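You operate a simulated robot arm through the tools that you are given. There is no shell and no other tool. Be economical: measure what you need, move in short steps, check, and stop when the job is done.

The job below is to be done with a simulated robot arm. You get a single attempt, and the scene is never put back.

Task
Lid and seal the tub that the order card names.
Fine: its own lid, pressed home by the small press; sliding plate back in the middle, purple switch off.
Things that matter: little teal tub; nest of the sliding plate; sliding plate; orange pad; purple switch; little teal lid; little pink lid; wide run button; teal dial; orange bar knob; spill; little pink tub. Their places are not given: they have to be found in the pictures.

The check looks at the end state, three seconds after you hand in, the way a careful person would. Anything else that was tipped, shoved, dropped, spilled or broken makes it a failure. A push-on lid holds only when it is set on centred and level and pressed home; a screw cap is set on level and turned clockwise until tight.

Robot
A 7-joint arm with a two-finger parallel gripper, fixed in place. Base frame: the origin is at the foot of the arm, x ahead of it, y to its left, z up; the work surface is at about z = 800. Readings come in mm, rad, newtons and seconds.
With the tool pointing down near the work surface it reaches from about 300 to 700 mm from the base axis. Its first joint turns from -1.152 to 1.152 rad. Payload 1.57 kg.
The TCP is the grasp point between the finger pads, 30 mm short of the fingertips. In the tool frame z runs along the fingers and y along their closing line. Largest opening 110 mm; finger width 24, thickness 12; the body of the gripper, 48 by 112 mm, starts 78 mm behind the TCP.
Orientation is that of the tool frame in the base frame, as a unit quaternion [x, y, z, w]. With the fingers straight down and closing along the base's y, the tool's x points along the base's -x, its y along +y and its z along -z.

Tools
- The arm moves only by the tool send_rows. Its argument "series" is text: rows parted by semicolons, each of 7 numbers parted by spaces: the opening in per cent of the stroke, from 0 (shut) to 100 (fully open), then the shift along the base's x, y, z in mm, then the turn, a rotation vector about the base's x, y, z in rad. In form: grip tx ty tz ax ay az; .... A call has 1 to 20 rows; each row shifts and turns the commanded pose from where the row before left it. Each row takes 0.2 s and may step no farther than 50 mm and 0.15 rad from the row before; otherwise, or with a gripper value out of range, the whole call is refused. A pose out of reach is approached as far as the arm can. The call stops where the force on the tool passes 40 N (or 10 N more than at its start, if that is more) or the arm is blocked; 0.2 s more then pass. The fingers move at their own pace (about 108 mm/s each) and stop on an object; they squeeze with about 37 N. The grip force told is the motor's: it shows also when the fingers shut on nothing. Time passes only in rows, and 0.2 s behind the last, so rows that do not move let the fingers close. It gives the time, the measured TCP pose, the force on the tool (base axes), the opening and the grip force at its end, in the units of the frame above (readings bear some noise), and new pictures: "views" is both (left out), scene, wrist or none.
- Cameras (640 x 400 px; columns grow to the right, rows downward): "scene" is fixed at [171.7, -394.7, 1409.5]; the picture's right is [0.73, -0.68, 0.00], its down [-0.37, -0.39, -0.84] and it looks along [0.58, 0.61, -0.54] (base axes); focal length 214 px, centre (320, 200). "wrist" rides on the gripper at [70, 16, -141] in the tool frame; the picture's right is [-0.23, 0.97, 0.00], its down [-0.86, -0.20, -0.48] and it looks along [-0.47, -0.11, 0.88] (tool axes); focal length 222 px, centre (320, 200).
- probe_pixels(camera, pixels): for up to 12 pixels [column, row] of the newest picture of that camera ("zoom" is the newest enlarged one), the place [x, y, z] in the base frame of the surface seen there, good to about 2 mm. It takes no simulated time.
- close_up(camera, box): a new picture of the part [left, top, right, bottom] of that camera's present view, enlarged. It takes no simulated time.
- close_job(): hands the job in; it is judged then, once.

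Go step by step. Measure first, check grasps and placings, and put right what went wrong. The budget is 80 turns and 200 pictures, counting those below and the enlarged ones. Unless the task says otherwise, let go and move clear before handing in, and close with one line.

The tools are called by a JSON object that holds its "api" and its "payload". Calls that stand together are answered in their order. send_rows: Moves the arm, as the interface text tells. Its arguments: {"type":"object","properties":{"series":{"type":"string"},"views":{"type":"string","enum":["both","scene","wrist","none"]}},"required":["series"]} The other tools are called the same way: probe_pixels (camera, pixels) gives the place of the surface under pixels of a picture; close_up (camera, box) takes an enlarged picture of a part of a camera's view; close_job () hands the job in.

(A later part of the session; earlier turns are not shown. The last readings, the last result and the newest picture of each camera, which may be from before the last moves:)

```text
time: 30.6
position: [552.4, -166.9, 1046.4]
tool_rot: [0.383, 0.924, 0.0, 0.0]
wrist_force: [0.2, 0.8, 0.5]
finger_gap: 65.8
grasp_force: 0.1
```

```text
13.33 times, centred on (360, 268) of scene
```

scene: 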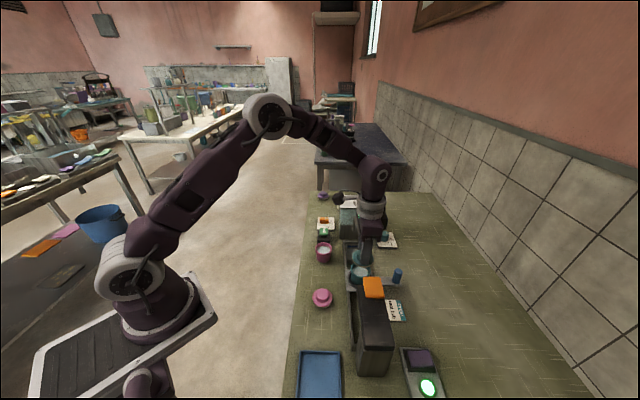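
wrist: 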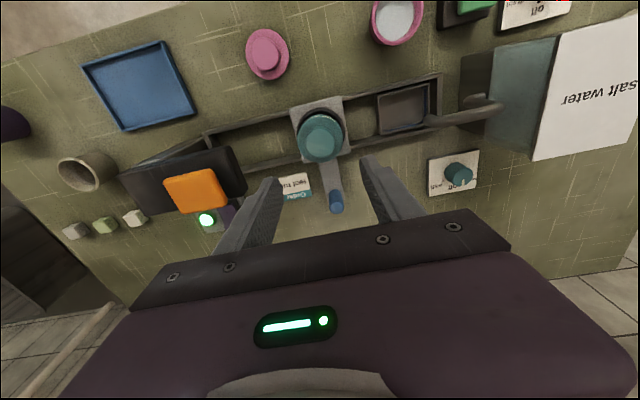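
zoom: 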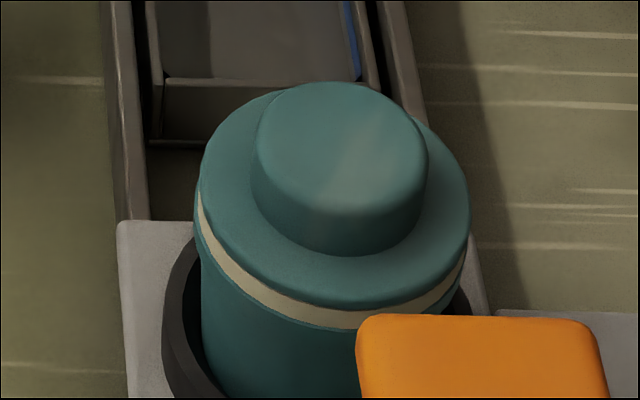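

The lid sits level to the eye. I verify its height and level, and measure the handle.

{"api": "probe_pixels", "payload": {"camera": "zoom", "pixels": [[210, 190], [455, 190], [320, 290], [250, 105], [425, 140], [340, 140], [225, 240], [435, 250]]}}

{"api": "close_up", "payload": {"camera": "wrist", "box": [270, 130, 398, 210]}}

```text
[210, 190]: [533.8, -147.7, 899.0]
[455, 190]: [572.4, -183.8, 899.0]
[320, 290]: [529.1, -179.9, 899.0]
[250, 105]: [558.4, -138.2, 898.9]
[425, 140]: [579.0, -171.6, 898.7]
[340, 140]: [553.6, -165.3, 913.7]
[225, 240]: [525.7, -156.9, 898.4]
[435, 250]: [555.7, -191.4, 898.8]
```

```text
5.00 times, centred on (334, 170) of wrist
```

zoom: 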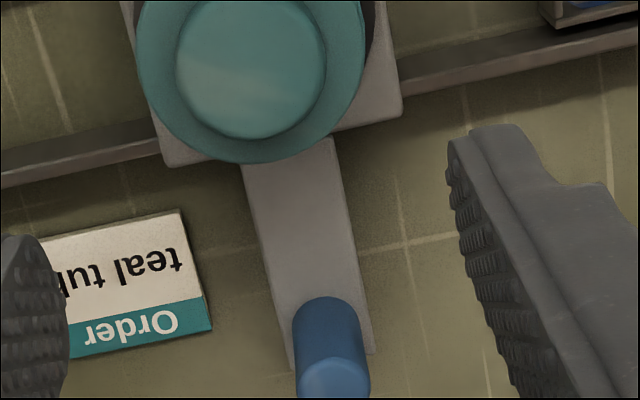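

The lid is level to within 0.3 mm (brim z 898.9). I measure the blue handle in this zoom.

{"api": "probe_pixels", "payload": {"camera": "zoom", "pixels": [[335, 380], [303, 380], [366, 378], [297, 340], [362, 335], [327, 303], [335, 360], [270, 300], [365, 300], [372, 350], [290, 362]]}}

{"api": "close_up", "payload": {"camera": "scene", "box": [340, 260, 436, 320]}}

{"api": "close_up", "payload": {"camera": "scene", "box": [380, 335, 476, 395]}}

```text
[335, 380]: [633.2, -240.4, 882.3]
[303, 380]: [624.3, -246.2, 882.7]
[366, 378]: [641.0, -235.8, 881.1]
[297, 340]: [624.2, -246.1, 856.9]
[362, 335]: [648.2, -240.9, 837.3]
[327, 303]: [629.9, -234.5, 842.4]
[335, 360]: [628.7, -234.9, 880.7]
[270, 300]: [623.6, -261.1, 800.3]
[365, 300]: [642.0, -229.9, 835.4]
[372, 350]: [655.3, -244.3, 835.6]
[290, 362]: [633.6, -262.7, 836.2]
```

```text
6.67 times, centred on (388, 290) of scene
```

zoom: 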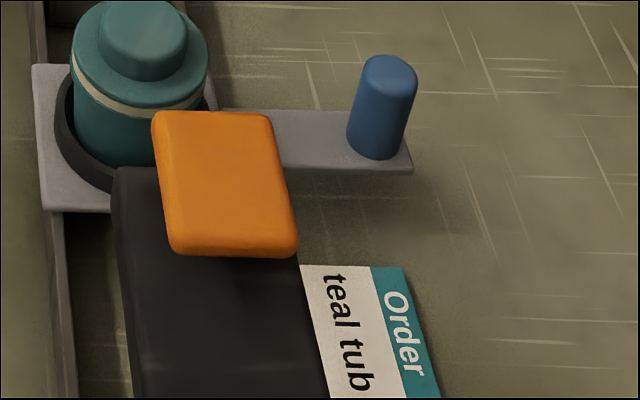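

```text
6.67 times, centred on (428, 365) of scene
```

zoom: 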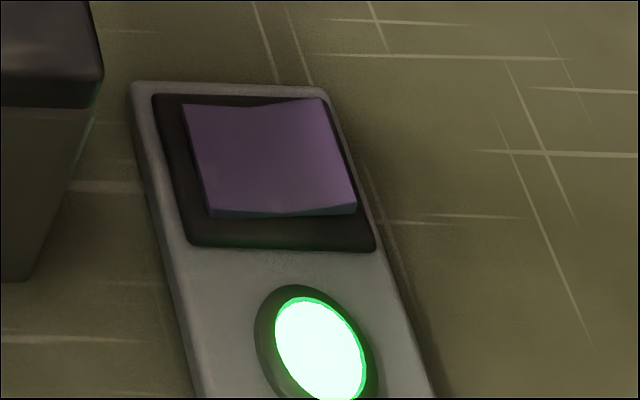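

The handle post is centred near (634,-246), top z 885. I move over it with the fingers closing along the rail and lower around it.

{"api": "send_rows", "payload": {"series": "60 27 -27 0 0 0 0;60 27 -27 0 0 0 0;60 26.8 -26.9 0 0 0 0;60 0 0 -40 0 0 0;60 0 0 -50 0 0 0;60 0 0 -40 0 0 0;60 0 0 -25 0 0 0;60 0 0 -13 0 0 0;60 0 0 0 0 0 0", "views": "both"}}

{"api": "close_up", "payload": {"camera": "scene", "box": [340, 230, 436, 290]}}

```text
time: 32.6
position: [621.3, -233.4, 878.7]
tool_rot: [0.383, 0.924, 0.0, 0.0]
wrist_force: [1.0, 0.6, 0.0]
finger_gap: 66.0
grasp_force: 0.2
out of reach, approached as far as the arm can: row 3
```

scene: 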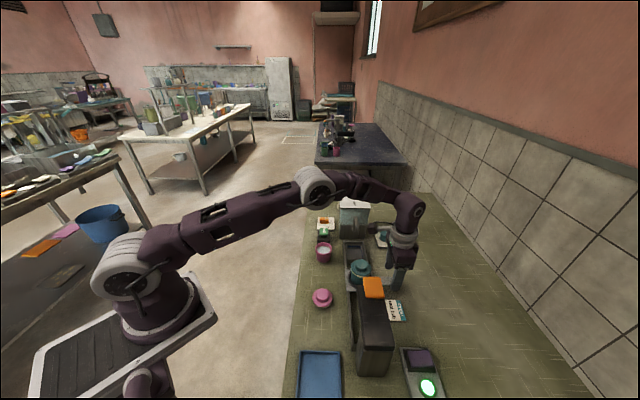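
wrist: 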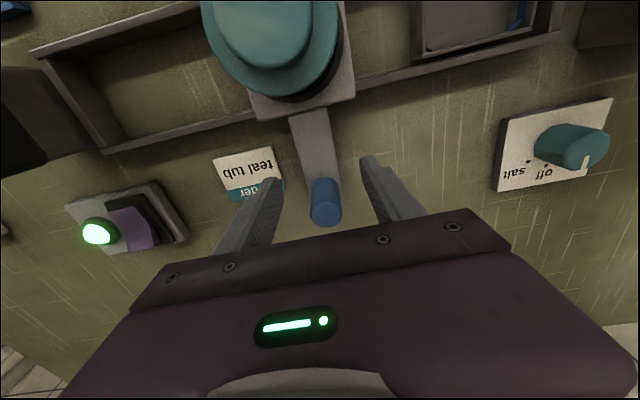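

```text
6.67 times, centred on (388, 260) of scene
```

zoom: 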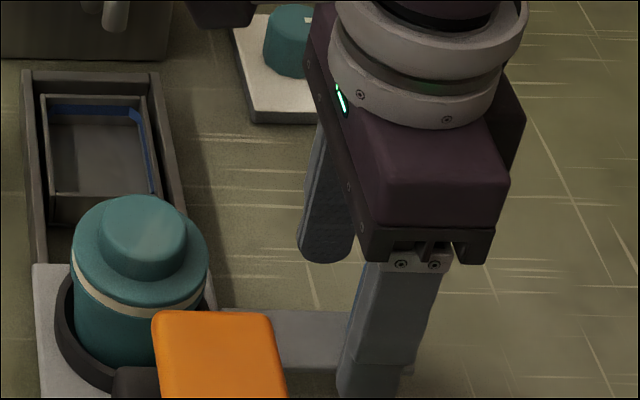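

Row 3 fell short at height, so the TCP is 18 mm short of the post. I try closing that gap at this lower height.

{"api": "send_rows", "payload": {"series": "60 5 -5 0 0 0 0;60 5 -5 0 0 0 0;60 0 0 0 0 0 0", "views": "wrist"}}

{"api": "close_up", "payload": {"camera": "wrist", "box": [230, 130, 410, 242]}}

```text
time: 33.4
position: [629.5, -242.8, 880.5]
tool_rot: [0.383, 0.924, 0.0, -0.001]
wrist_force: [-0.5, -0.1, 0.8]
finger_gap: 66.1
grasp_force: 0.0
```

wrist: 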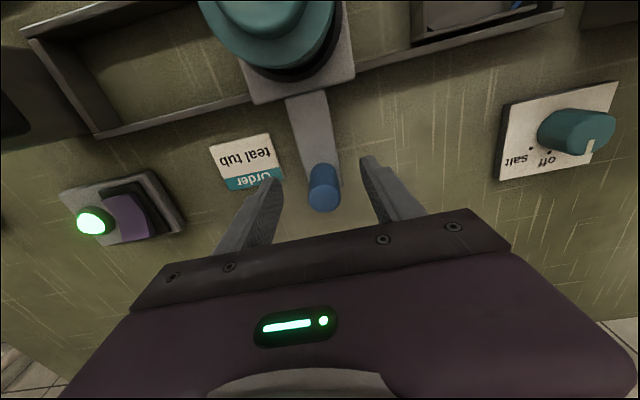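

```text
3.56 times, centred on (320, 186) of wrist
```

zoom: 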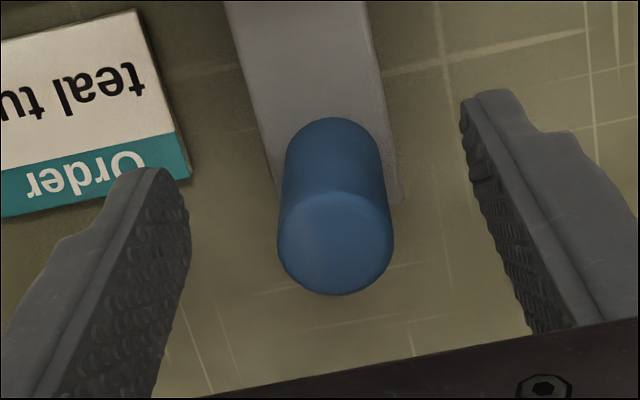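

The post is between the fingers; I measure its top to see the remaining offset.

{"api": "probe_pixels", "payload": {"camera": "zoom", "pixels": [[335, 245], [285, 240], [388, 235], [335, 290], [333, 195]]}}

```text
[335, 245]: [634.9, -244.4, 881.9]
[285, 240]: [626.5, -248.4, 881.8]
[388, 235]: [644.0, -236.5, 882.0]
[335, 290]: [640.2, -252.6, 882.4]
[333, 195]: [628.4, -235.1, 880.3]
```

The post top is at (634.8,-243.5), only a few mm off. I correct, lower slightly, and close on it.

{"api": "send_rows", "payload": {"series": "60 3 -1 -3 0 0 0;45 0 0 0 0 0 0;30 0 0 0 0 0 0;20 0 0 0 0 0 0;10 0 0 0 0 0 0;10 0 0 0 0 0 0", "views": "wrist"}}

{"api": "close_up", "payload": {"camera": "scene", "box": [340, 250, 436, 310]}}

```text
time: 34.8
position: [633.0, -242.9, 876.5]
tool_rot: [0.383, 0.924, 0.0, 0.001]
wrist_force: [1.0, -1.1, -1.3]
finger_gap: 23.4
grasp_force: 35.3
```

wrist: 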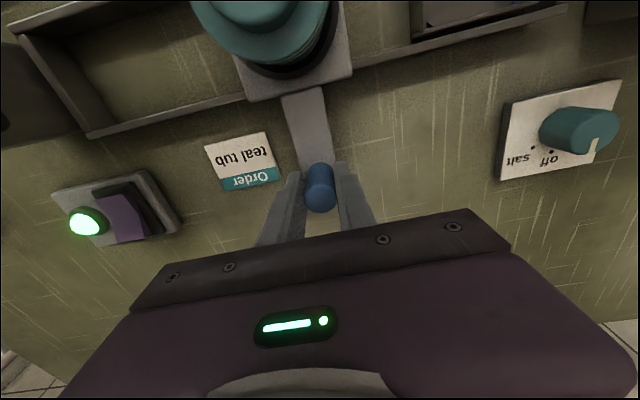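

```text
6.67 times, centred on (388, 280) of scene
```

zoom: 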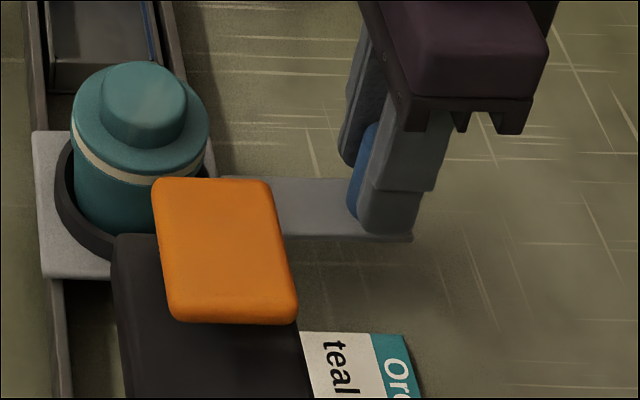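

The post is gripped (23.4 mm); the middle position is TCP (633,-243). I slide the plate gently toward the press along the rail.

{"api": "send_rows", "payload": {"series": "10 -1 -1 0 0 0 0;10 -2 -2 0 0 0 0;10 -3 -3 0 0 0 0;10 -4 -4 0 0 0 0;10 -5 -5 0 0 0 0;10 -6 -6 0 0 0 0;10 -6 -6 0 0 0 0;10 -6 -6 0 0 0 0;10 -6 -6 0 0 0 0;10 -5 -5 0 0 0 0;10 -4 -4 0 0 0 0;10 -3 -3 0 0 0 0;10 -2 -2 0 0 0 0;10 -1 -1 0 0 0 0;10 0 0 0 0 0 0", "views": "both"}}

{"api": "close_up", "payload": {"camera": "scene", "box": [330, 260, 442, 330]}}

```text
time: 38.0
position: [577.8, -297.3, 876.9]
tool_rot: [0.383, 0.924, 0.0, 0.0]
wrist_force: [11.3, -12.6, -0.4]
finger_gap: 23.6
grasp_force: 35.4
```

scene: 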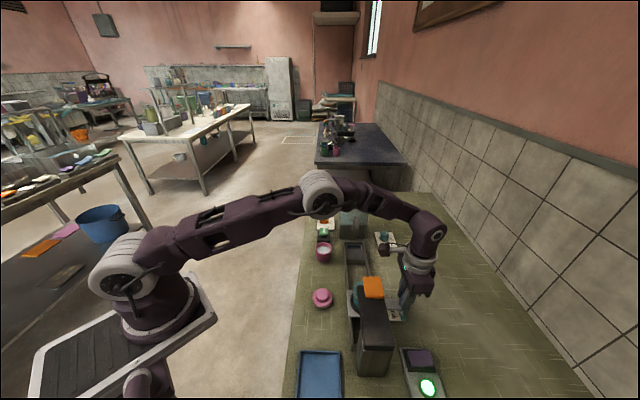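
wrist: 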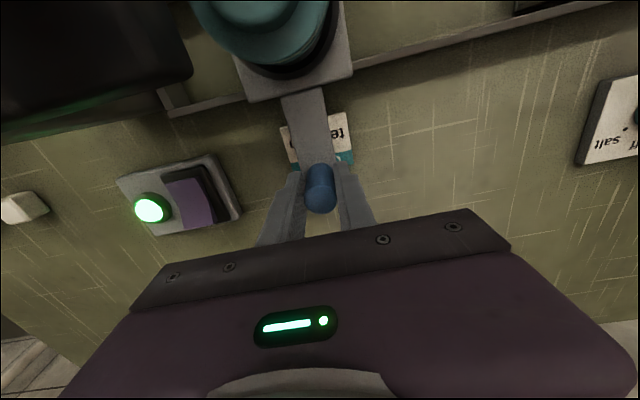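

```text
5.71 times, centred on (386, 295) of scene
```

zoom: 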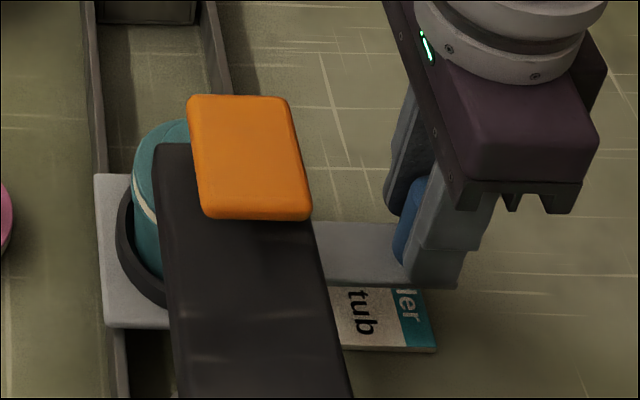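

The slide runs freely along the rail with only ~17 N side load, so the rail is turned slightly from my line. I ease sideways by 1.5 mm and continue slowly.

{"api": "send_rows", "payload": {"series": "10 1 -1 0 0 0 0;10 0 -2 0 0 0 0;10 -3 -3.2 0 0 0 0;10 -5 -5.2 0 0 0 0;10 -5 -5.2 0 0 0 0;10 -5 -5.2 0 0 0 0;10 -4 -4.2 0 0 0 0;10 -3 -3.1 0 0 0 0;10 -2 -2 0 0 0 0;10 0 0 0 0 0 0", "views": "both"}}

{"api": "close_up", "payload": {"camera": "scene", "box": [330, 260, 442, 330]}}

```text
time: 40.2
position: [550.0, -328.6, 874.3]
tool_rot: [0.383, 0.924, 0.0, -0.003]
wrist_force: [-19.2, 20.7, -2.3]
finger_gap: 23.5
grasp_force: 35.9
```

scene: 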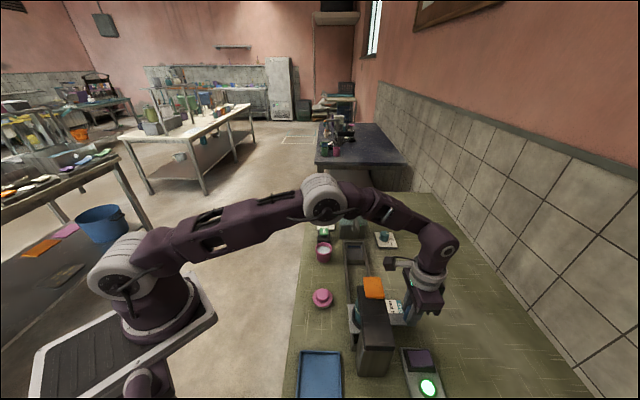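
wrist: 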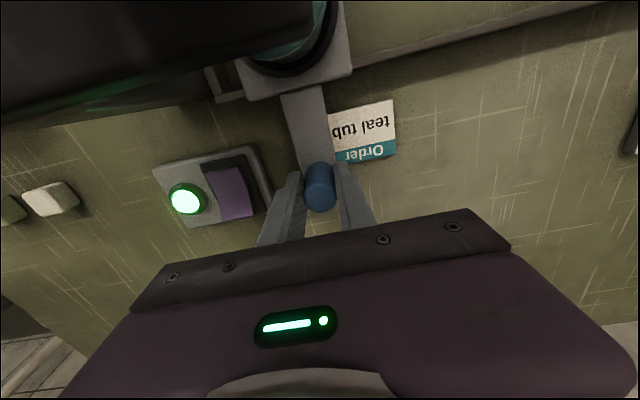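

```text
5.71 times, centred on (386, 295) of scene
```

zoom: 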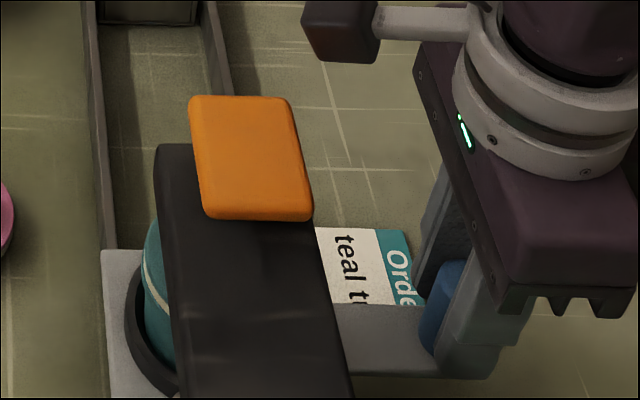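

The side load reversed, so I overcorrected by about 2 mm; I ease back and continue in small steps to find the end stop.

{"api": "send_rows", "payload": {"series": "10 -1 1 0 0 0 0;10 -0.6 0.6 0 0 0 0;10 -1.5 -1.5 0 0 0 0;10 -1.5 -1.5 0 0 0 0;10 -1.5 -1.5 0 0 0 0;10 0 0 0 0 0 0", "views": "wrist"}}

{"api": "close_up", "payload": {"camera": "scene", "box": [330, 260, 442, 330]}}

```text
time: 41.6
position: [546.1, -332.7, 874.8]
tool_rot: [0.382, 0.924, 0.0, 0.001]
wrist_force: [-6.4, 4.9, -18.7]
finger_gap: 23.7
grasp_force: 35.6
```

wrist: 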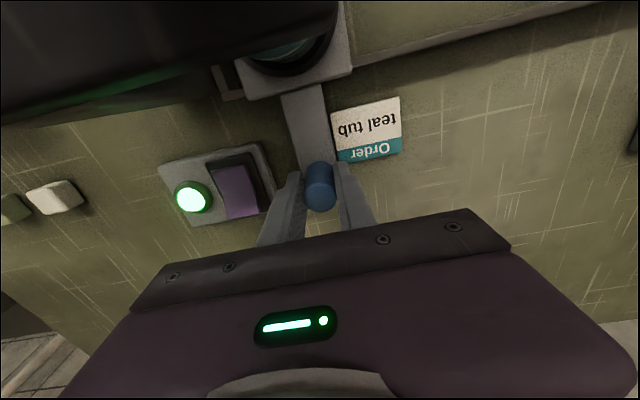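

```text
5.71 times, centred on (386, 295) of scene
```

zoom: 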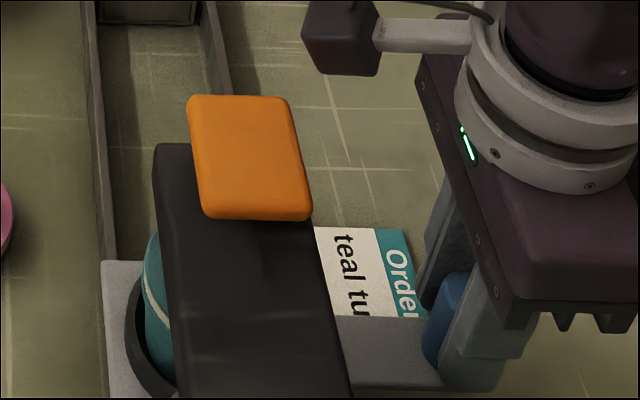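

At 125 mm of travel there is no stop yet; the tool is pulled down 19 N so I relax 1 mm in z and keep going slowly.

{"api": "send_rows", "payload": {"series": "10 0 0 -1 0 0 0;10 -1.5 -1.5 0 0 0 0;10 -1.5 -1.5 0 0 0 0;10 -1.5 -1.5 0 0 0 0;10 0 0 0 0 0 0", "views": "both"}}

{"api": "close_up", "payload": {"camera": "scene", "box": [330, 270, 442, 340]}}

```text
time: 42.8
position: [541.1, -336.2, 875.1]
tool_rot: [0.383, 0.924, -0.001, 0.001]
wrist_force: [-0.9, 0.3, 2.5]
finger_gap: 23.4
grasp_force: 35.8
```

scene: 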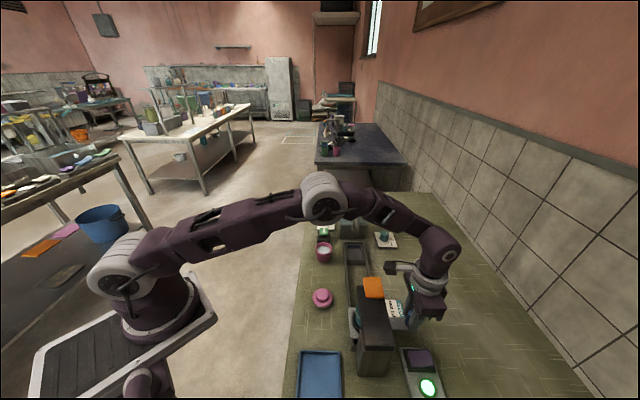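
wrist: 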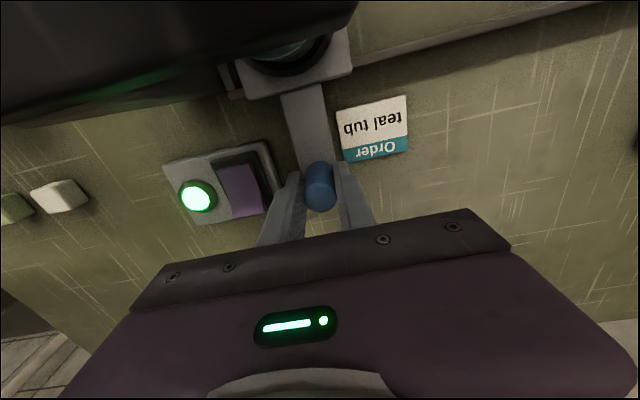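

```text
5.71 times, centred on (386, 305) of scene
```

zoom: 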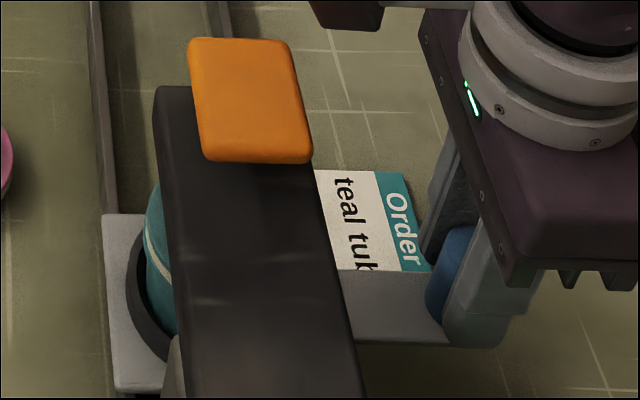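

About 130 mm travelled with no stop. I enlarge the wrist view to see the rail end and the press ram.

{"api": "close_up", "payload": {"camera": "wrist", "box": [200, 10, 376, 120]}}

```text
3.64 times, centred on (288, 65) of wrist
```

zoom: 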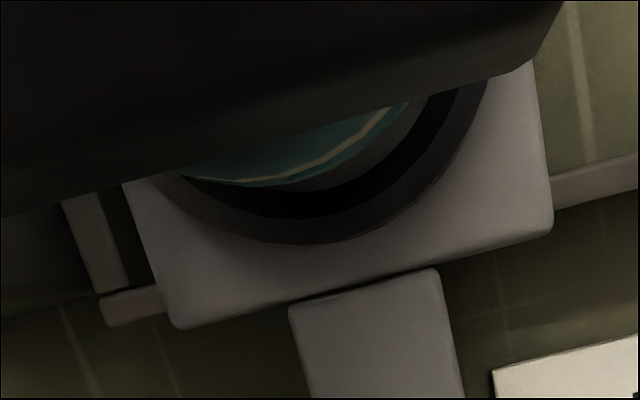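

{"api": "probe_pixels", "payload": {"camera": "zoom", "pixels": [[178, 320], [128, 190], [120, 280], [128, 288], [105, 310], [545, 230], [420, 55], [300, 100], [100, 100], [520, 60], [100, 210]]}}

{"api": "probe_pixels", "payload": {"camera": "scene", "pixels": [[364, 278], [381, 278], [366, 297], [383, 297], [373, 287], [360, 290], [388, 310], [358, 345], [391, 345], [358, 300]]}}

```text
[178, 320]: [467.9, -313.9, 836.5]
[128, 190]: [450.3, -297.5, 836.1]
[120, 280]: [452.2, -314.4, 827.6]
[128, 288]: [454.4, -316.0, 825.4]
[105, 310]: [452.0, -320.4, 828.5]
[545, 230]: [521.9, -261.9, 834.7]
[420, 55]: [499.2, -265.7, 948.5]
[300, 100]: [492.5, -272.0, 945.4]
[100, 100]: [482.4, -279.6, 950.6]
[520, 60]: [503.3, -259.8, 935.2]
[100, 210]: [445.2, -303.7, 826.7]
```

```text
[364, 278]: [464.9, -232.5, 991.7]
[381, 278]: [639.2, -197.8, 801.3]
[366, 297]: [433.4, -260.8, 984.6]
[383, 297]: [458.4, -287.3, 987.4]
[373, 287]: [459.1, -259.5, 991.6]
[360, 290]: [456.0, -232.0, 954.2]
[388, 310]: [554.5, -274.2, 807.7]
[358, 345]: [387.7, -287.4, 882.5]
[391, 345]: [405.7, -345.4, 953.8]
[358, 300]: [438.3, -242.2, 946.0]
```

The pad centre (461.7,-259.9) projects 131.6 mm from the middle position and I have moved 131 mm. I nudge on to see whether a stop lies here.

{"api": "send_rows", "payload": {"series": "10 -1 -1 0 0 0 0;10 -1 -1 0 0 0 0;10 0 0 0 0 0 0", "views": "none"}}

```text
time: 43.6
position: [542.2, -336.1, 874.9]
tool_rot: [0.381, 0.924, 0.001, 0.002]
wrist_force: [20.6, 14.4, 4.5]
finger_gap: 23.9
grasp_force: 35.8
```

There is a hard stop here (25 N along the rail), matching the pad's position. I relax, release the post, rise, and look.

{"api": "send_rows", "payload": {"series": "10 1.5 1.5 0 0 0 0;10 0 0 0 0 0 0;30 0 0 0 0 0 0;45 0 0 0 0 0 0;45 0 0 0 0 0 0;45 0 0 20 0 0 0;45 0 0 45 0 0 0;45 0 0 50 0 0 0;20 0 0 50 0 0 0;0 0 0 25 0 0 0;0 0 0 0 0 0 0", "views": "both"}}

{"api": "close_up", "payload": {"camera": "scene", "box": [330, 265, 442, 335]}}

```text
time: 46.0
position: [540.4, -336.8, 1062.9]
tool_rot: [0.382, 0.924, 0.0, 0.0]
wrist_force: [-0.2, -0.1, -0.4]
finger_gap: 0.1
grasp_force: 21.7
```

scene: 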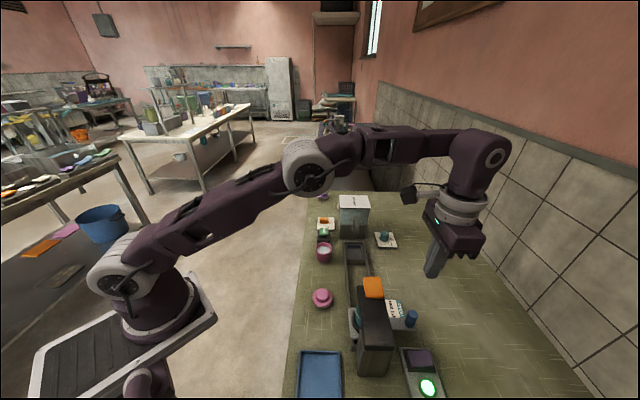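
wrist: 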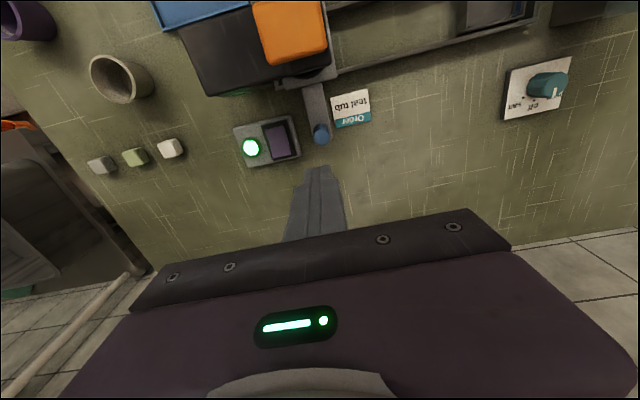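

```text
5.71 times, centred on (386, 300) of scene
```

zoom: 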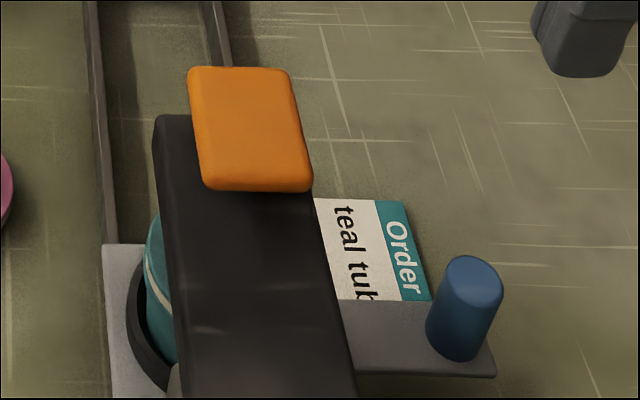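

The tub is under the head and the handle free. I move the closed fingers over the orange pad centre.

{"api": "send_rows", "payload": {"series": "0 -26.3 25.6 0 0 0 0;0 -26.3 25.6 0 0 0 0;0 -26.1 25.6 0 0 0 0;0 0 0 -20 0 0 0;0 0 0 -12 0 0 0;0 0 0 0 0 0 0", "views": "wrist"}}

{"api": "close_up", "payload": {"camera": "scene", "box": [330, 250, 426, 310]}}

```text
time: 47.4
position: [462.5, -259.3, 1032.8]
tool_rot: [0.383, 0.924, 0.0, 0.0]
wrist_force: [0.3, 0.1, 0.9]
finger_gap: 0.1
grasp_force: 21.3
```

wrist: 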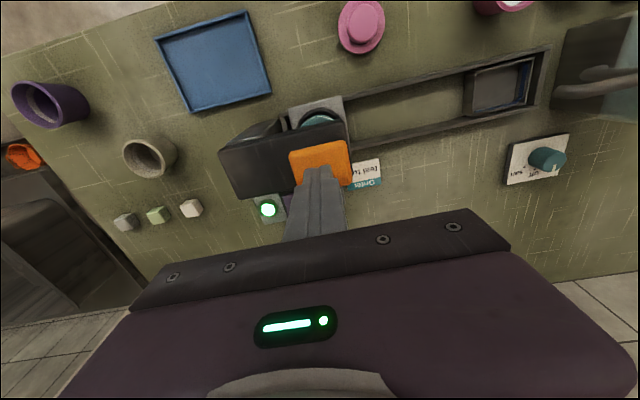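

```text
6.67 times, centred on (378, 280) of scene
```

zoom: 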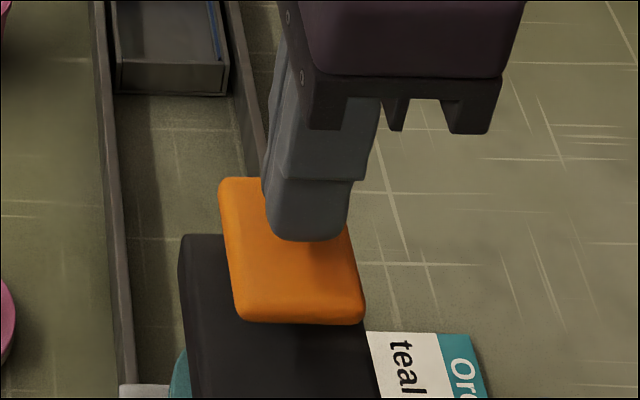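

The fingertips are over the pad centre. I push down in small steps; the call stops itself at 40 N.

{"api": "send_rows", "payload": {"series": "0 0 0 -5 0 0 0;0 0 0 -4 0 0 0;0 0 0 -2 0 0 0;0 0 0 -2 0 0 0;0 0 0 -2 0 0 0;0 0 0 -2 0 0 0;0 0 0 -2 0 0 0;0 0 0 -2 0 0 0;0 0 0 0 0 0 0", "views": "wrist"}}

{"api": "close_up", "payload": {"camera": "scene", "box": [330, 260, 426, 320]}}

```text
time: 49.4
position: [461.8, -260.3, 1012.4]
tool_rot: [0.383, 0.924, 0.001, 0.001]
wrist_force: [-1.5, 0.8, 14.7]
finger_gap: 0.2
grasp_force: 21.1
```

wrist: 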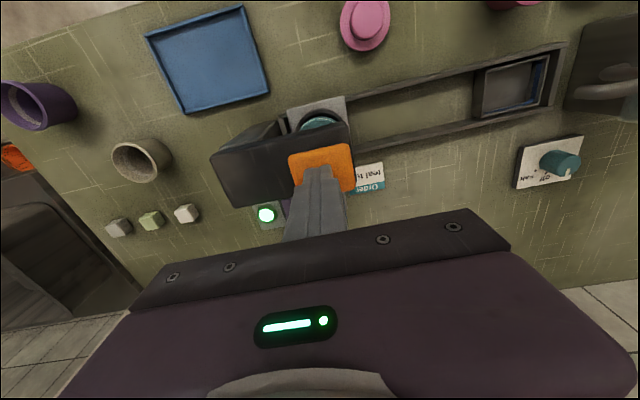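

```text
6.67 times, centred on (378, 290) of scene
```

zoom: 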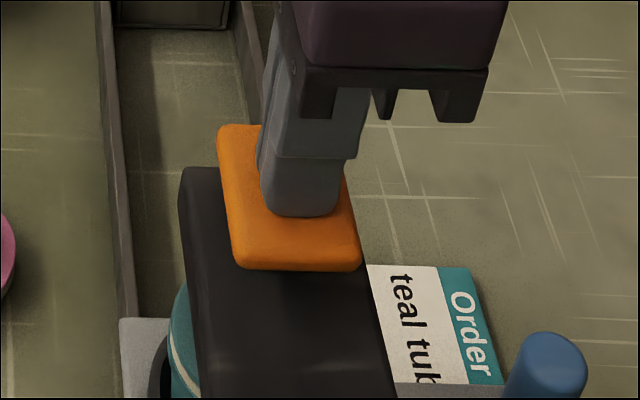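

The pad has gone down about 10 mm at 15 N. I keep pressing.

{"api": "send_rows", "payload": {"series": "0 0 0 -2 0 0 0;0 0 0 -2 0 0 0;0 0 0 -2 0 0 0;0 0 0 -2 0 0 0;0 0 0 -2 0 0 0;0 0 0 -2 0 0 0;0 0 0 -2 0 0 0;0 0 0 0 0 0 0", "views": "none"}}

{"api": "close_up", "payload": {"camera": "scene", "box": [330, 260, 426, 320]}}

```text
time: 50.4
position: [461.1, -259.4, 1006.0]
tool_rot: [0.382, 0.924, -0.001, 0.002]
wrist_force: [-4.6, 3.8, 16.2]
finger_gap: 0.0
grasp_force: 21.6
stopped in row 5: the force on the tool passed its limit (the readings are from after the stop); the commanded pose is now the measured one
```

```text
6.67 times, centred on (378, 290) of scene
```

zoom: 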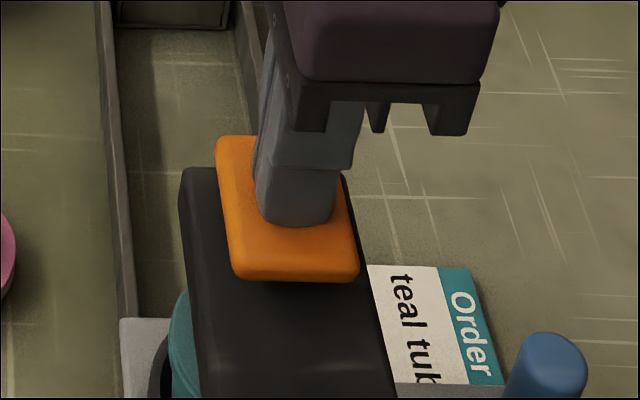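

It stopped at the force limit with the pad fully down, and the cream seal seems gone. I enlarge the tub edge to check the lid.

{"api": "close_up", "payload": {"camera": "scene", "box": [342, 296, 382, 321]}}

```text
16.00 times, centred on (362, 308) of scene
```

zoom: 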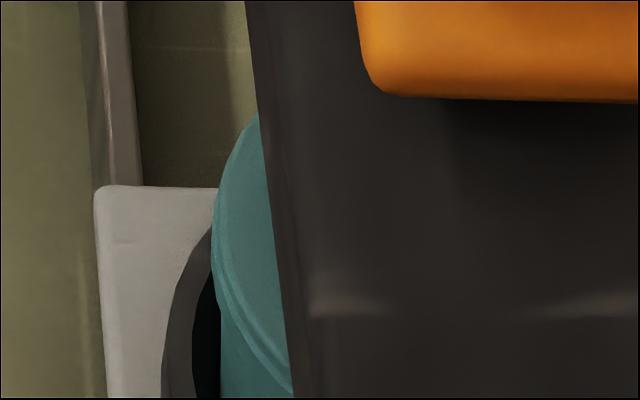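

The seal is no longer visible: the lid is home on this side. I rise off the pad and check again.

{"api": "send_rows", "payload": {"series": "0 0 0 -2 0 0 0;0 0 0 0 0 0 0;0 0 0 6 0 0 0;0 0 0 10 0 0 0;0 0 0 15 0 0 0;0 0 0 25 0 0 0;0 0 0 20 0 0 0;0 0 0 0 0 0 0", "views": "wrist"}}

{"api": "close_up", "payload": {"camera": "scene", "box": [330, 260, 442, 330]}}

{"api": "close_up", "payload": {"camera": "scene", "box": [380, 335, 476, 395]}}

```text
time: 50.9
position: [461.8, -259.7, 1006.8]
tool_rot: [0.384, 0.923, -0.001, 0.002]
wrist_force: [-4.1, 5.7, 15.9]
finger_gap: 0.1
grasp_force: 21.5
stopped in row 2: the force on the tool passed its limit (the readings are from after the stop); the commanded pose is now the measured one
```

wrist: 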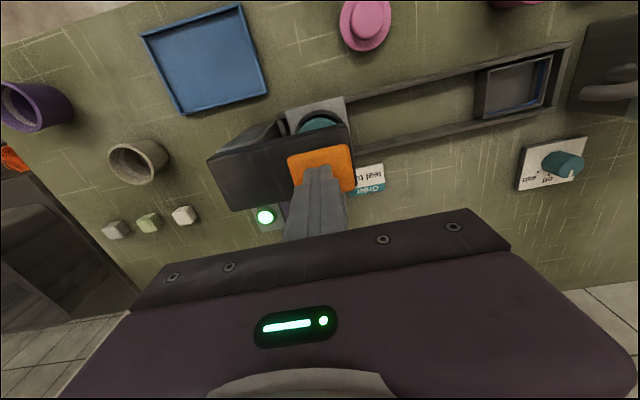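

```text
5.71 times, centred on (386, 295) of scene
```

zoom: 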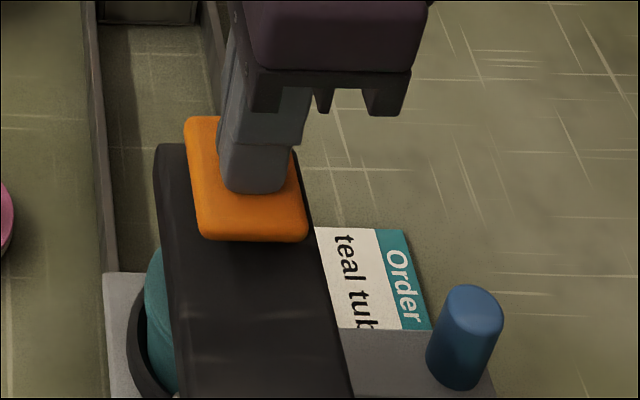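

```text
6.67 times, centred on (428, 365) of scene
```

zoom: 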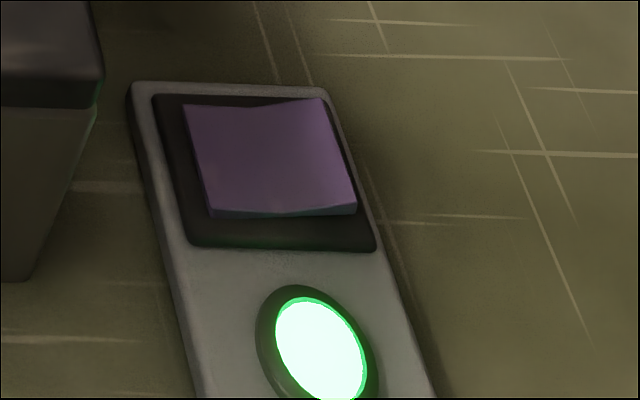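

Pressed home twice to the force limit. I rise, return over the handle post and lower with open fingers.

{"api": "send_rows", "payload": {"series": "0 0 0 6 0 0 0;0 0 0 10 0 0 0;0 0 0 20 0 0 0;0 0 0 22 0 0 0;0 26.4 -25.5 0 0 0 0;20 26.4 -25.5 0 0 0 0;45 26.4 -25.5 0 0 0 0;45 0 0 -40 0 0 0;45 0 0 -40 0 0 0;45 0 0 -45 0 0 0;45 0 0 0 0 0 0", "views": "both"}}

{"api": "close_up", "payload": {"camera": "wrist", "box": [230, 90, 410, 202]}}

```text
time: 53.3
position: [540.3, -333.6, 939.7]
tool_rot: [0.382, 0.924, -0.001, 0.002]
wrist_force: [0.5, 1.0, -0.4]
finger_gap: 49.5
grasp_force: 0.1
```

scene: 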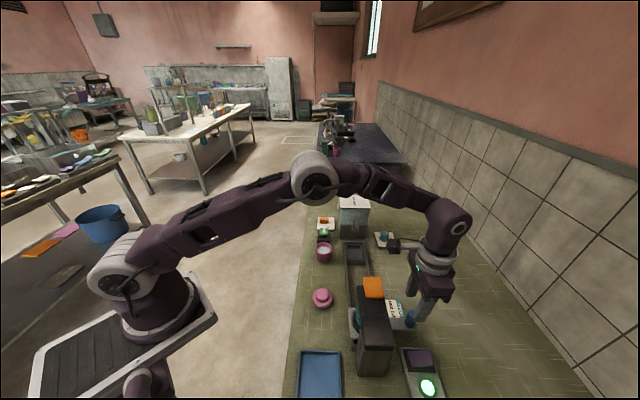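
wrist: 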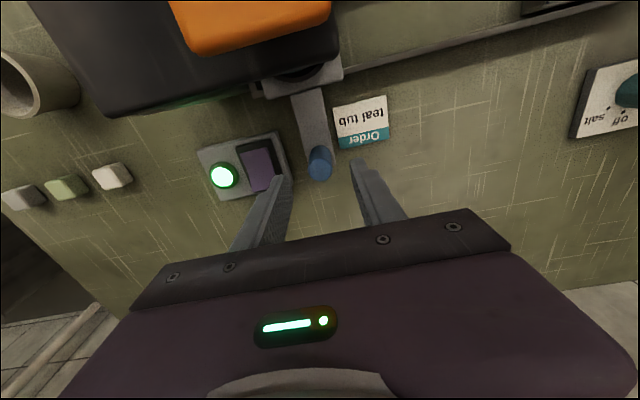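

```text
3.56 times, centred on (320, 146) of wrist
```

zoom: 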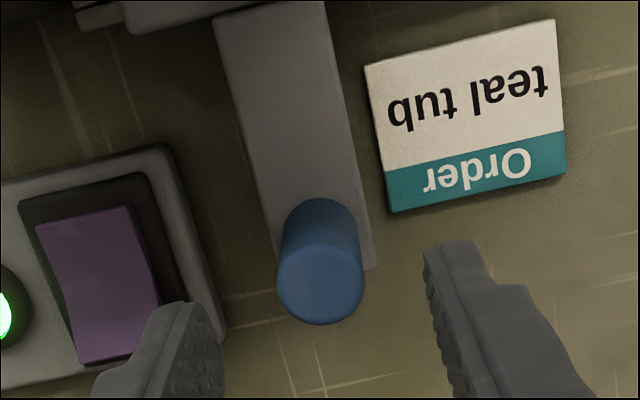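

The post lies between the fingers. I measure its top and the purple rocker's two halves.

{"api": "probe_pixels", "payload": {"camera": "zoom", "pixels": [[320, 282], [280, 282], [360, 278], [85, 225], [95, 265], [110, 310], [115, 345], [60, 230], [130, 220]]}}

{"api": "close_up", "payload": {"camera": "wrist", "box": [190, 120, 302, 190]}}

```text
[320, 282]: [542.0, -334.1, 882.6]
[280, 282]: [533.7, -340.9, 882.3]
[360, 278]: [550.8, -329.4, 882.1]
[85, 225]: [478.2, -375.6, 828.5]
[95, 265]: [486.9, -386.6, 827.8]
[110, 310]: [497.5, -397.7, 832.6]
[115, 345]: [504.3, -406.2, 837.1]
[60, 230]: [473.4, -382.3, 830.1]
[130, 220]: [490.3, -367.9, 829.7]
```

```text
5.71 times, centred on (246, 155) of wrist
```

zoom: 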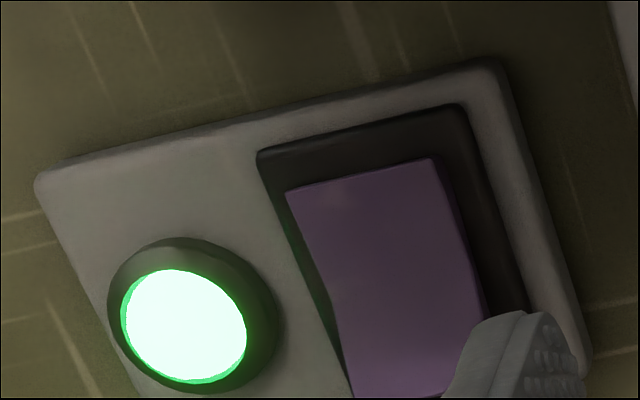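

The post top is at (542,-334.5), under the TCP. I lower, grip it, and slide the plate back toward the middle.

{"api": "send_rows", "payload": {"series": "45 1 0 -30 0 0 0;45 0 0 -24 0 0 0;45 0 0 -10 0 0 0;45 0 0 0 0 0 0;30 0 0 0 0 0 0;15 0 0 0 0 0 0;10 0 0 0 0 0 0;10 0 0 0 0 0 0", "views": "none"}}

```text
time: 55.1
position: [540.1, -334.1, 875.3]
tool_rot: [0.383, 0.924, 0.0, 0.001]
wrist_force: [-0.7, -1.4, -5.0]
finger_gap: 23.6
grasp_force: 35.6
```

Gripped (23.6 mm). I slide back along the rail about 110 mm first and check the side load.

{"api": "send_rows", "payload": {"series": "10 1 1 0 0 0 0;10 2 2 0 0 0 0;10 4 4 0 0 0 0;10 6 6 0 0 0 0;10 7 7 0 0 0 0;10 8 8 0 0 0 0;10 8 8 0 0 0 0;10 8 8 0 0 0 0;10 8 8 0 0 0 0;10 7 7 0 0 0 0;10 7 7 0 0 0 0;10 5 5 0 0 0 0;10 4 4 0 0 0 0;10 2 2 0 0 0 0;10 1 1 0 0 0 0;10 0 0 0 0 0 0", "views": "scene"}}

{"api": "close_up", "payload": {"camera": "scene", "box": [330, 245, 442, 315]}}

```text
time: 58.5
position: [621.5, -258.9, 874.4]
tool_rot: [0.383, 0.924, -0.001, 0.004]
wrist_force: [-4.0, 3.0, 10.6]
finger_gap: 23.5
grasp_force: 35.9
```

scene: 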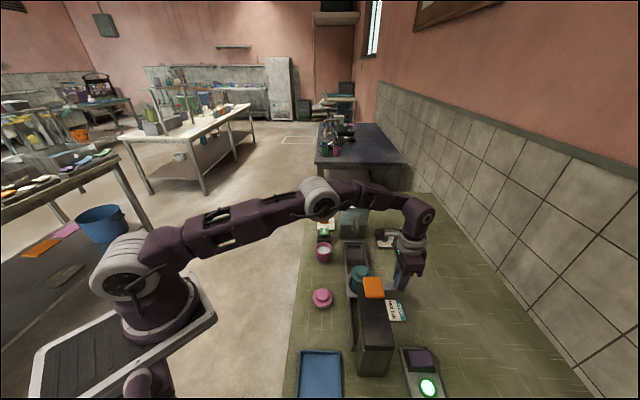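

```text
5.71 times, centred on (386, 280) of scene
```

zoom: 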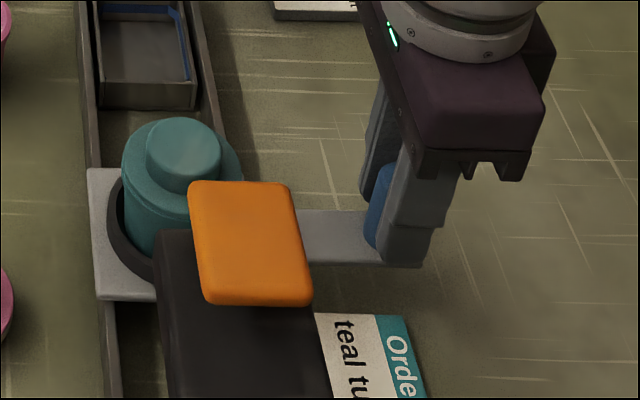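

The lidded tub rides back smoothly. About 14 mm per axis remains; I move it and measure the post and plate.

{"api": "send_rows", "payload": {"series": "10 2 2 0 0 0 0;10 4 4 0 0 0 0;10 4 4 0 0 0 0;10 2.5 2.4 0 0 0 0;10 1.3 1.2 0 0 0 0;10 0 0 0 0 0 0", "views": "none"}}

{"api": "close_up", "payload": {"camera": "scene", "box": [305, 230, 415, 300]}}

```text
time: 59.9
position: [634.7, -245.3, 873.9]
tool_rot: [0.382, 0.924, -0.001, 0.003]
wrist_force: [-5.4, 3.9, 14.1]
finger_gap: 23.7
grasp_force: 35.7
```

```text
5.71 times, centred on (360, 265) of scene
```

zoom: 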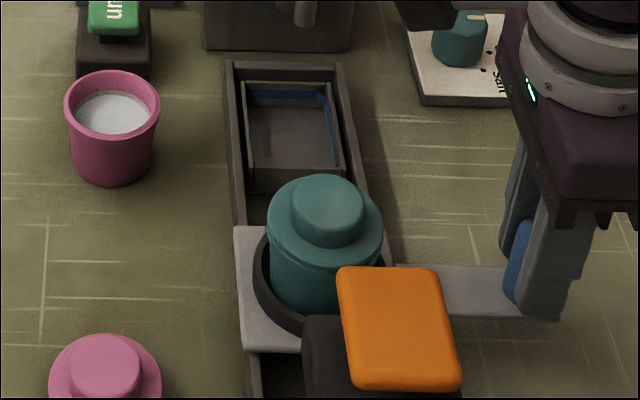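

Plate corners at (235,228), (243,350) and (557,318) coincide with the initial enlarged picture: it is back in the middle. I release the post, rise and check the lid.

{"api": "send_rows", "payload": {"series": "10 0 0 1 0 0 0;30 0 0 0 0 0 0;45 0 0 0 0 0 0;45 0 0 0 0 0 0;45 0 0 20 0 0 0;45 -5 5 40 0 0 0;45 -20 20 35 0 0 0;20 -25 -15 30 0 0 0;0 -25 -25 20 0 0 0;0 0 0 0 0 0 0", "views": "wrist"}}

{"api": "close_up", "payload": {"camera": "scene", "box": [336, 250, 416, 300]}}

```text
time: 62.1
position: [558.0, -262.3, 1022.1]
tool_rot: [0.383, 0.924, -0.001, 0.002]
wrist_force: [-0.2, -0.2, -0.8]
finger_gap: 0.2
grasp_force: 20.9
```

wrist: 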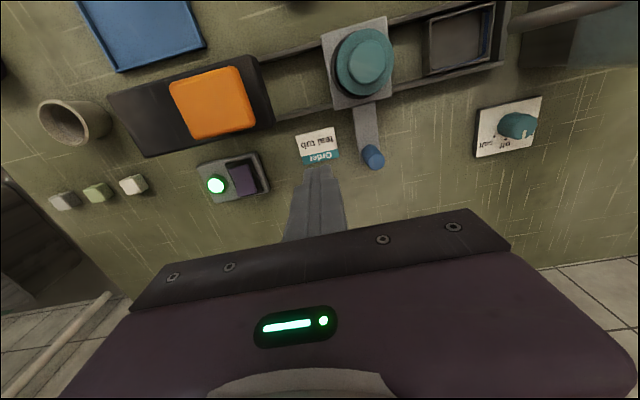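

```text
8.00 times, centred on (376, 275) of scene
```

zoom: 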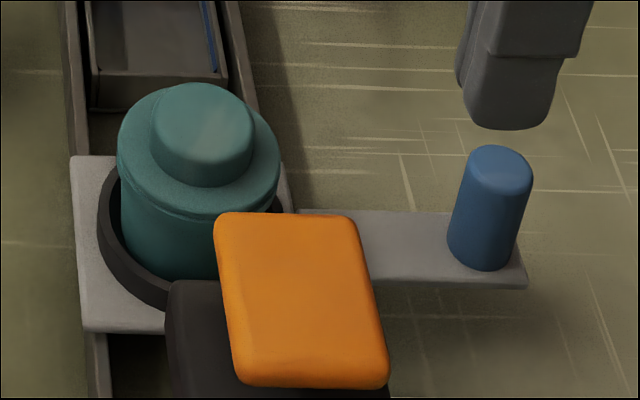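

The seal is hidden all round. I verify the brim's level and look closely at the switch from here.

{"api": "probe_pixels", "payload": {"camera": "zoom", "pixels": [[125, 160], [272, 165], [190, 205], [145, 100], [250, 105], [200, 120], [265, 190]]}}

{"api": "close_up", "payload": {"camera": "wrist", "box": [190, 145, 286, 205]}}

```text
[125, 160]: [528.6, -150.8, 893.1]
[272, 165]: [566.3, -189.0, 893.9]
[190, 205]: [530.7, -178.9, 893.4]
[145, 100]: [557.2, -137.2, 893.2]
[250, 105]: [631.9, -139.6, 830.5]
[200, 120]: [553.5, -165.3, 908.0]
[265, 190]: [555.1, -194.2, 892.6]
```

```text
6.67 times, centred on (238, 175) of wrist
```

zoom: 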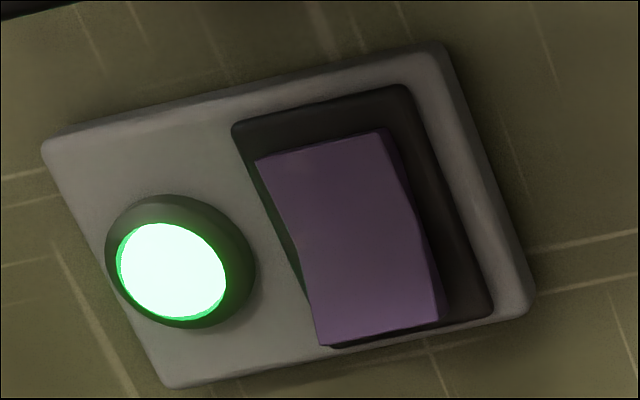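

The lid is down 5.6 mm and level at z 893. Now I measure the raised end of the purple rocker.

{"api": "probe_pixels", "payload": {"camera": "zoom", "pixels": [[275, 165], [375, 145], [325, 170], [340, 230], [355, 270], [375, 315], [322, 335], [435, 312], [365, 295], [385, 330]]}}

```text
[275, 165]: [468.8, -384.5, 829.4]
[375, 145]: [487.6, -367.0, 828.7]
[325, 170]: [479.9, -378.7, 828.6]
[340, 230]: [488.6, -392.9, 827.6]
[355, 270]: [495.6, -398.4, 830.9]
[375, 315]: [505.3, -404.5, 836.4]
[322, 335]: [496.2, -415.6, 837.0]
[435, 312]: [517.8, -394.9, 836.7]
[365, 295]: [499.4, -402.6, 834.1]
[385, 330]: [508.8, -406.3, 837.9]
```

The raised end's middle is about (507,-405). I move the closed fingertips above it at (502,-401) and check.

{"api": "send_rows", "payload": {"series": "0 -14 -34.8 0 0 0 0;0 -14 -34.8 0 0 0 0;0 -14 -34.8 0 0 0 0;0 -14 -34.8 0 0 0 0;0 0 0 -45 0 0 0;0 0 0 -45 0 0 0;0 0 0 -40 0 0 0;0 0 0 -10 0 0 0;0 0 0 0 0 0 0", "views": "wrist"}}

{"api": "close_up", "payload": {"camera": "scene", "box": [372, 330, 468, 390]}}

```text
time: 64.1
position: [504.1, -398.7, 879.8]
tool_rot: [0.382, 0.924, -0.001, 0.002]
wrist_force: [0.2, -0.2, 0.1]
finger_gap: 0.0
grasp_force: 21.3
```

wrist: 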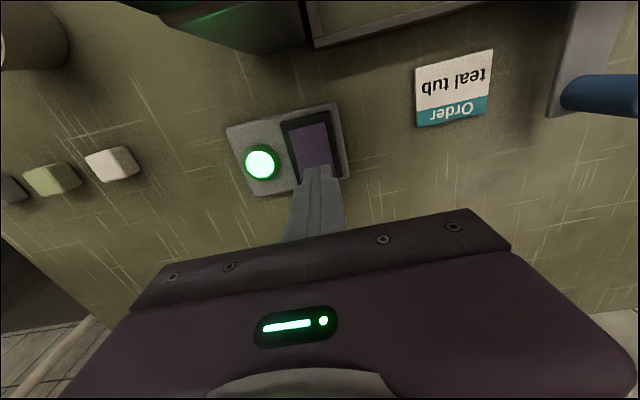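

```text
6.67 times, centred on (420, 360) of scene
```

zoom: 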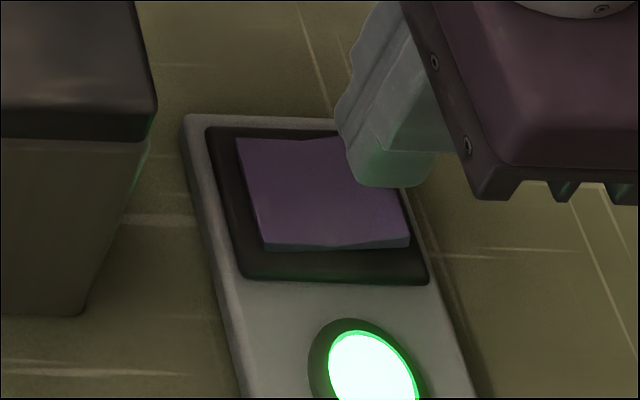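

The tip is over the raised (wall-side) half. I press down in small steps.

{"api": "send_rows", "payload": {"series": "0 -1 0 -6 0 0 0;0 0 0 -4 0 0 0;0 0 0 -3 0 0 0;0 0 0 -2 0 0 0;0 0 0 -2 0 0 0;0 0 0 -2 0 0 0;0 0 0 0 0 0 0", "views": "wrist"}}

{"api": "close_up", "payload": {"camera": "scene", "box": [372, 335, 468, 395]}}

```text
time: 65.7
position: [503.5, -398.7, 863.9]
tool_rot: [0.383, 0.924, -0.002, 0.006]
wrist_force: [5.6, -1.7, 32.6]
finger_gap: 0.0
grasp_force: 21.3
```

wrist: 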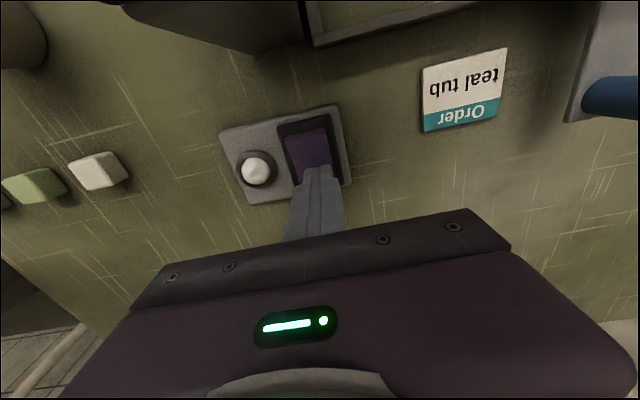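

```text
6.67 times, centred on (420, 365) of scene
```

zoom: 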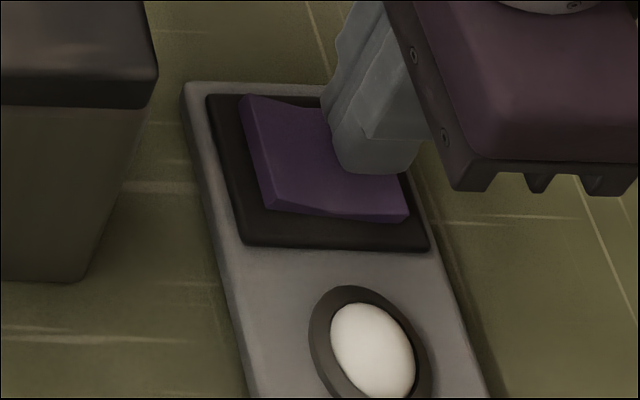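

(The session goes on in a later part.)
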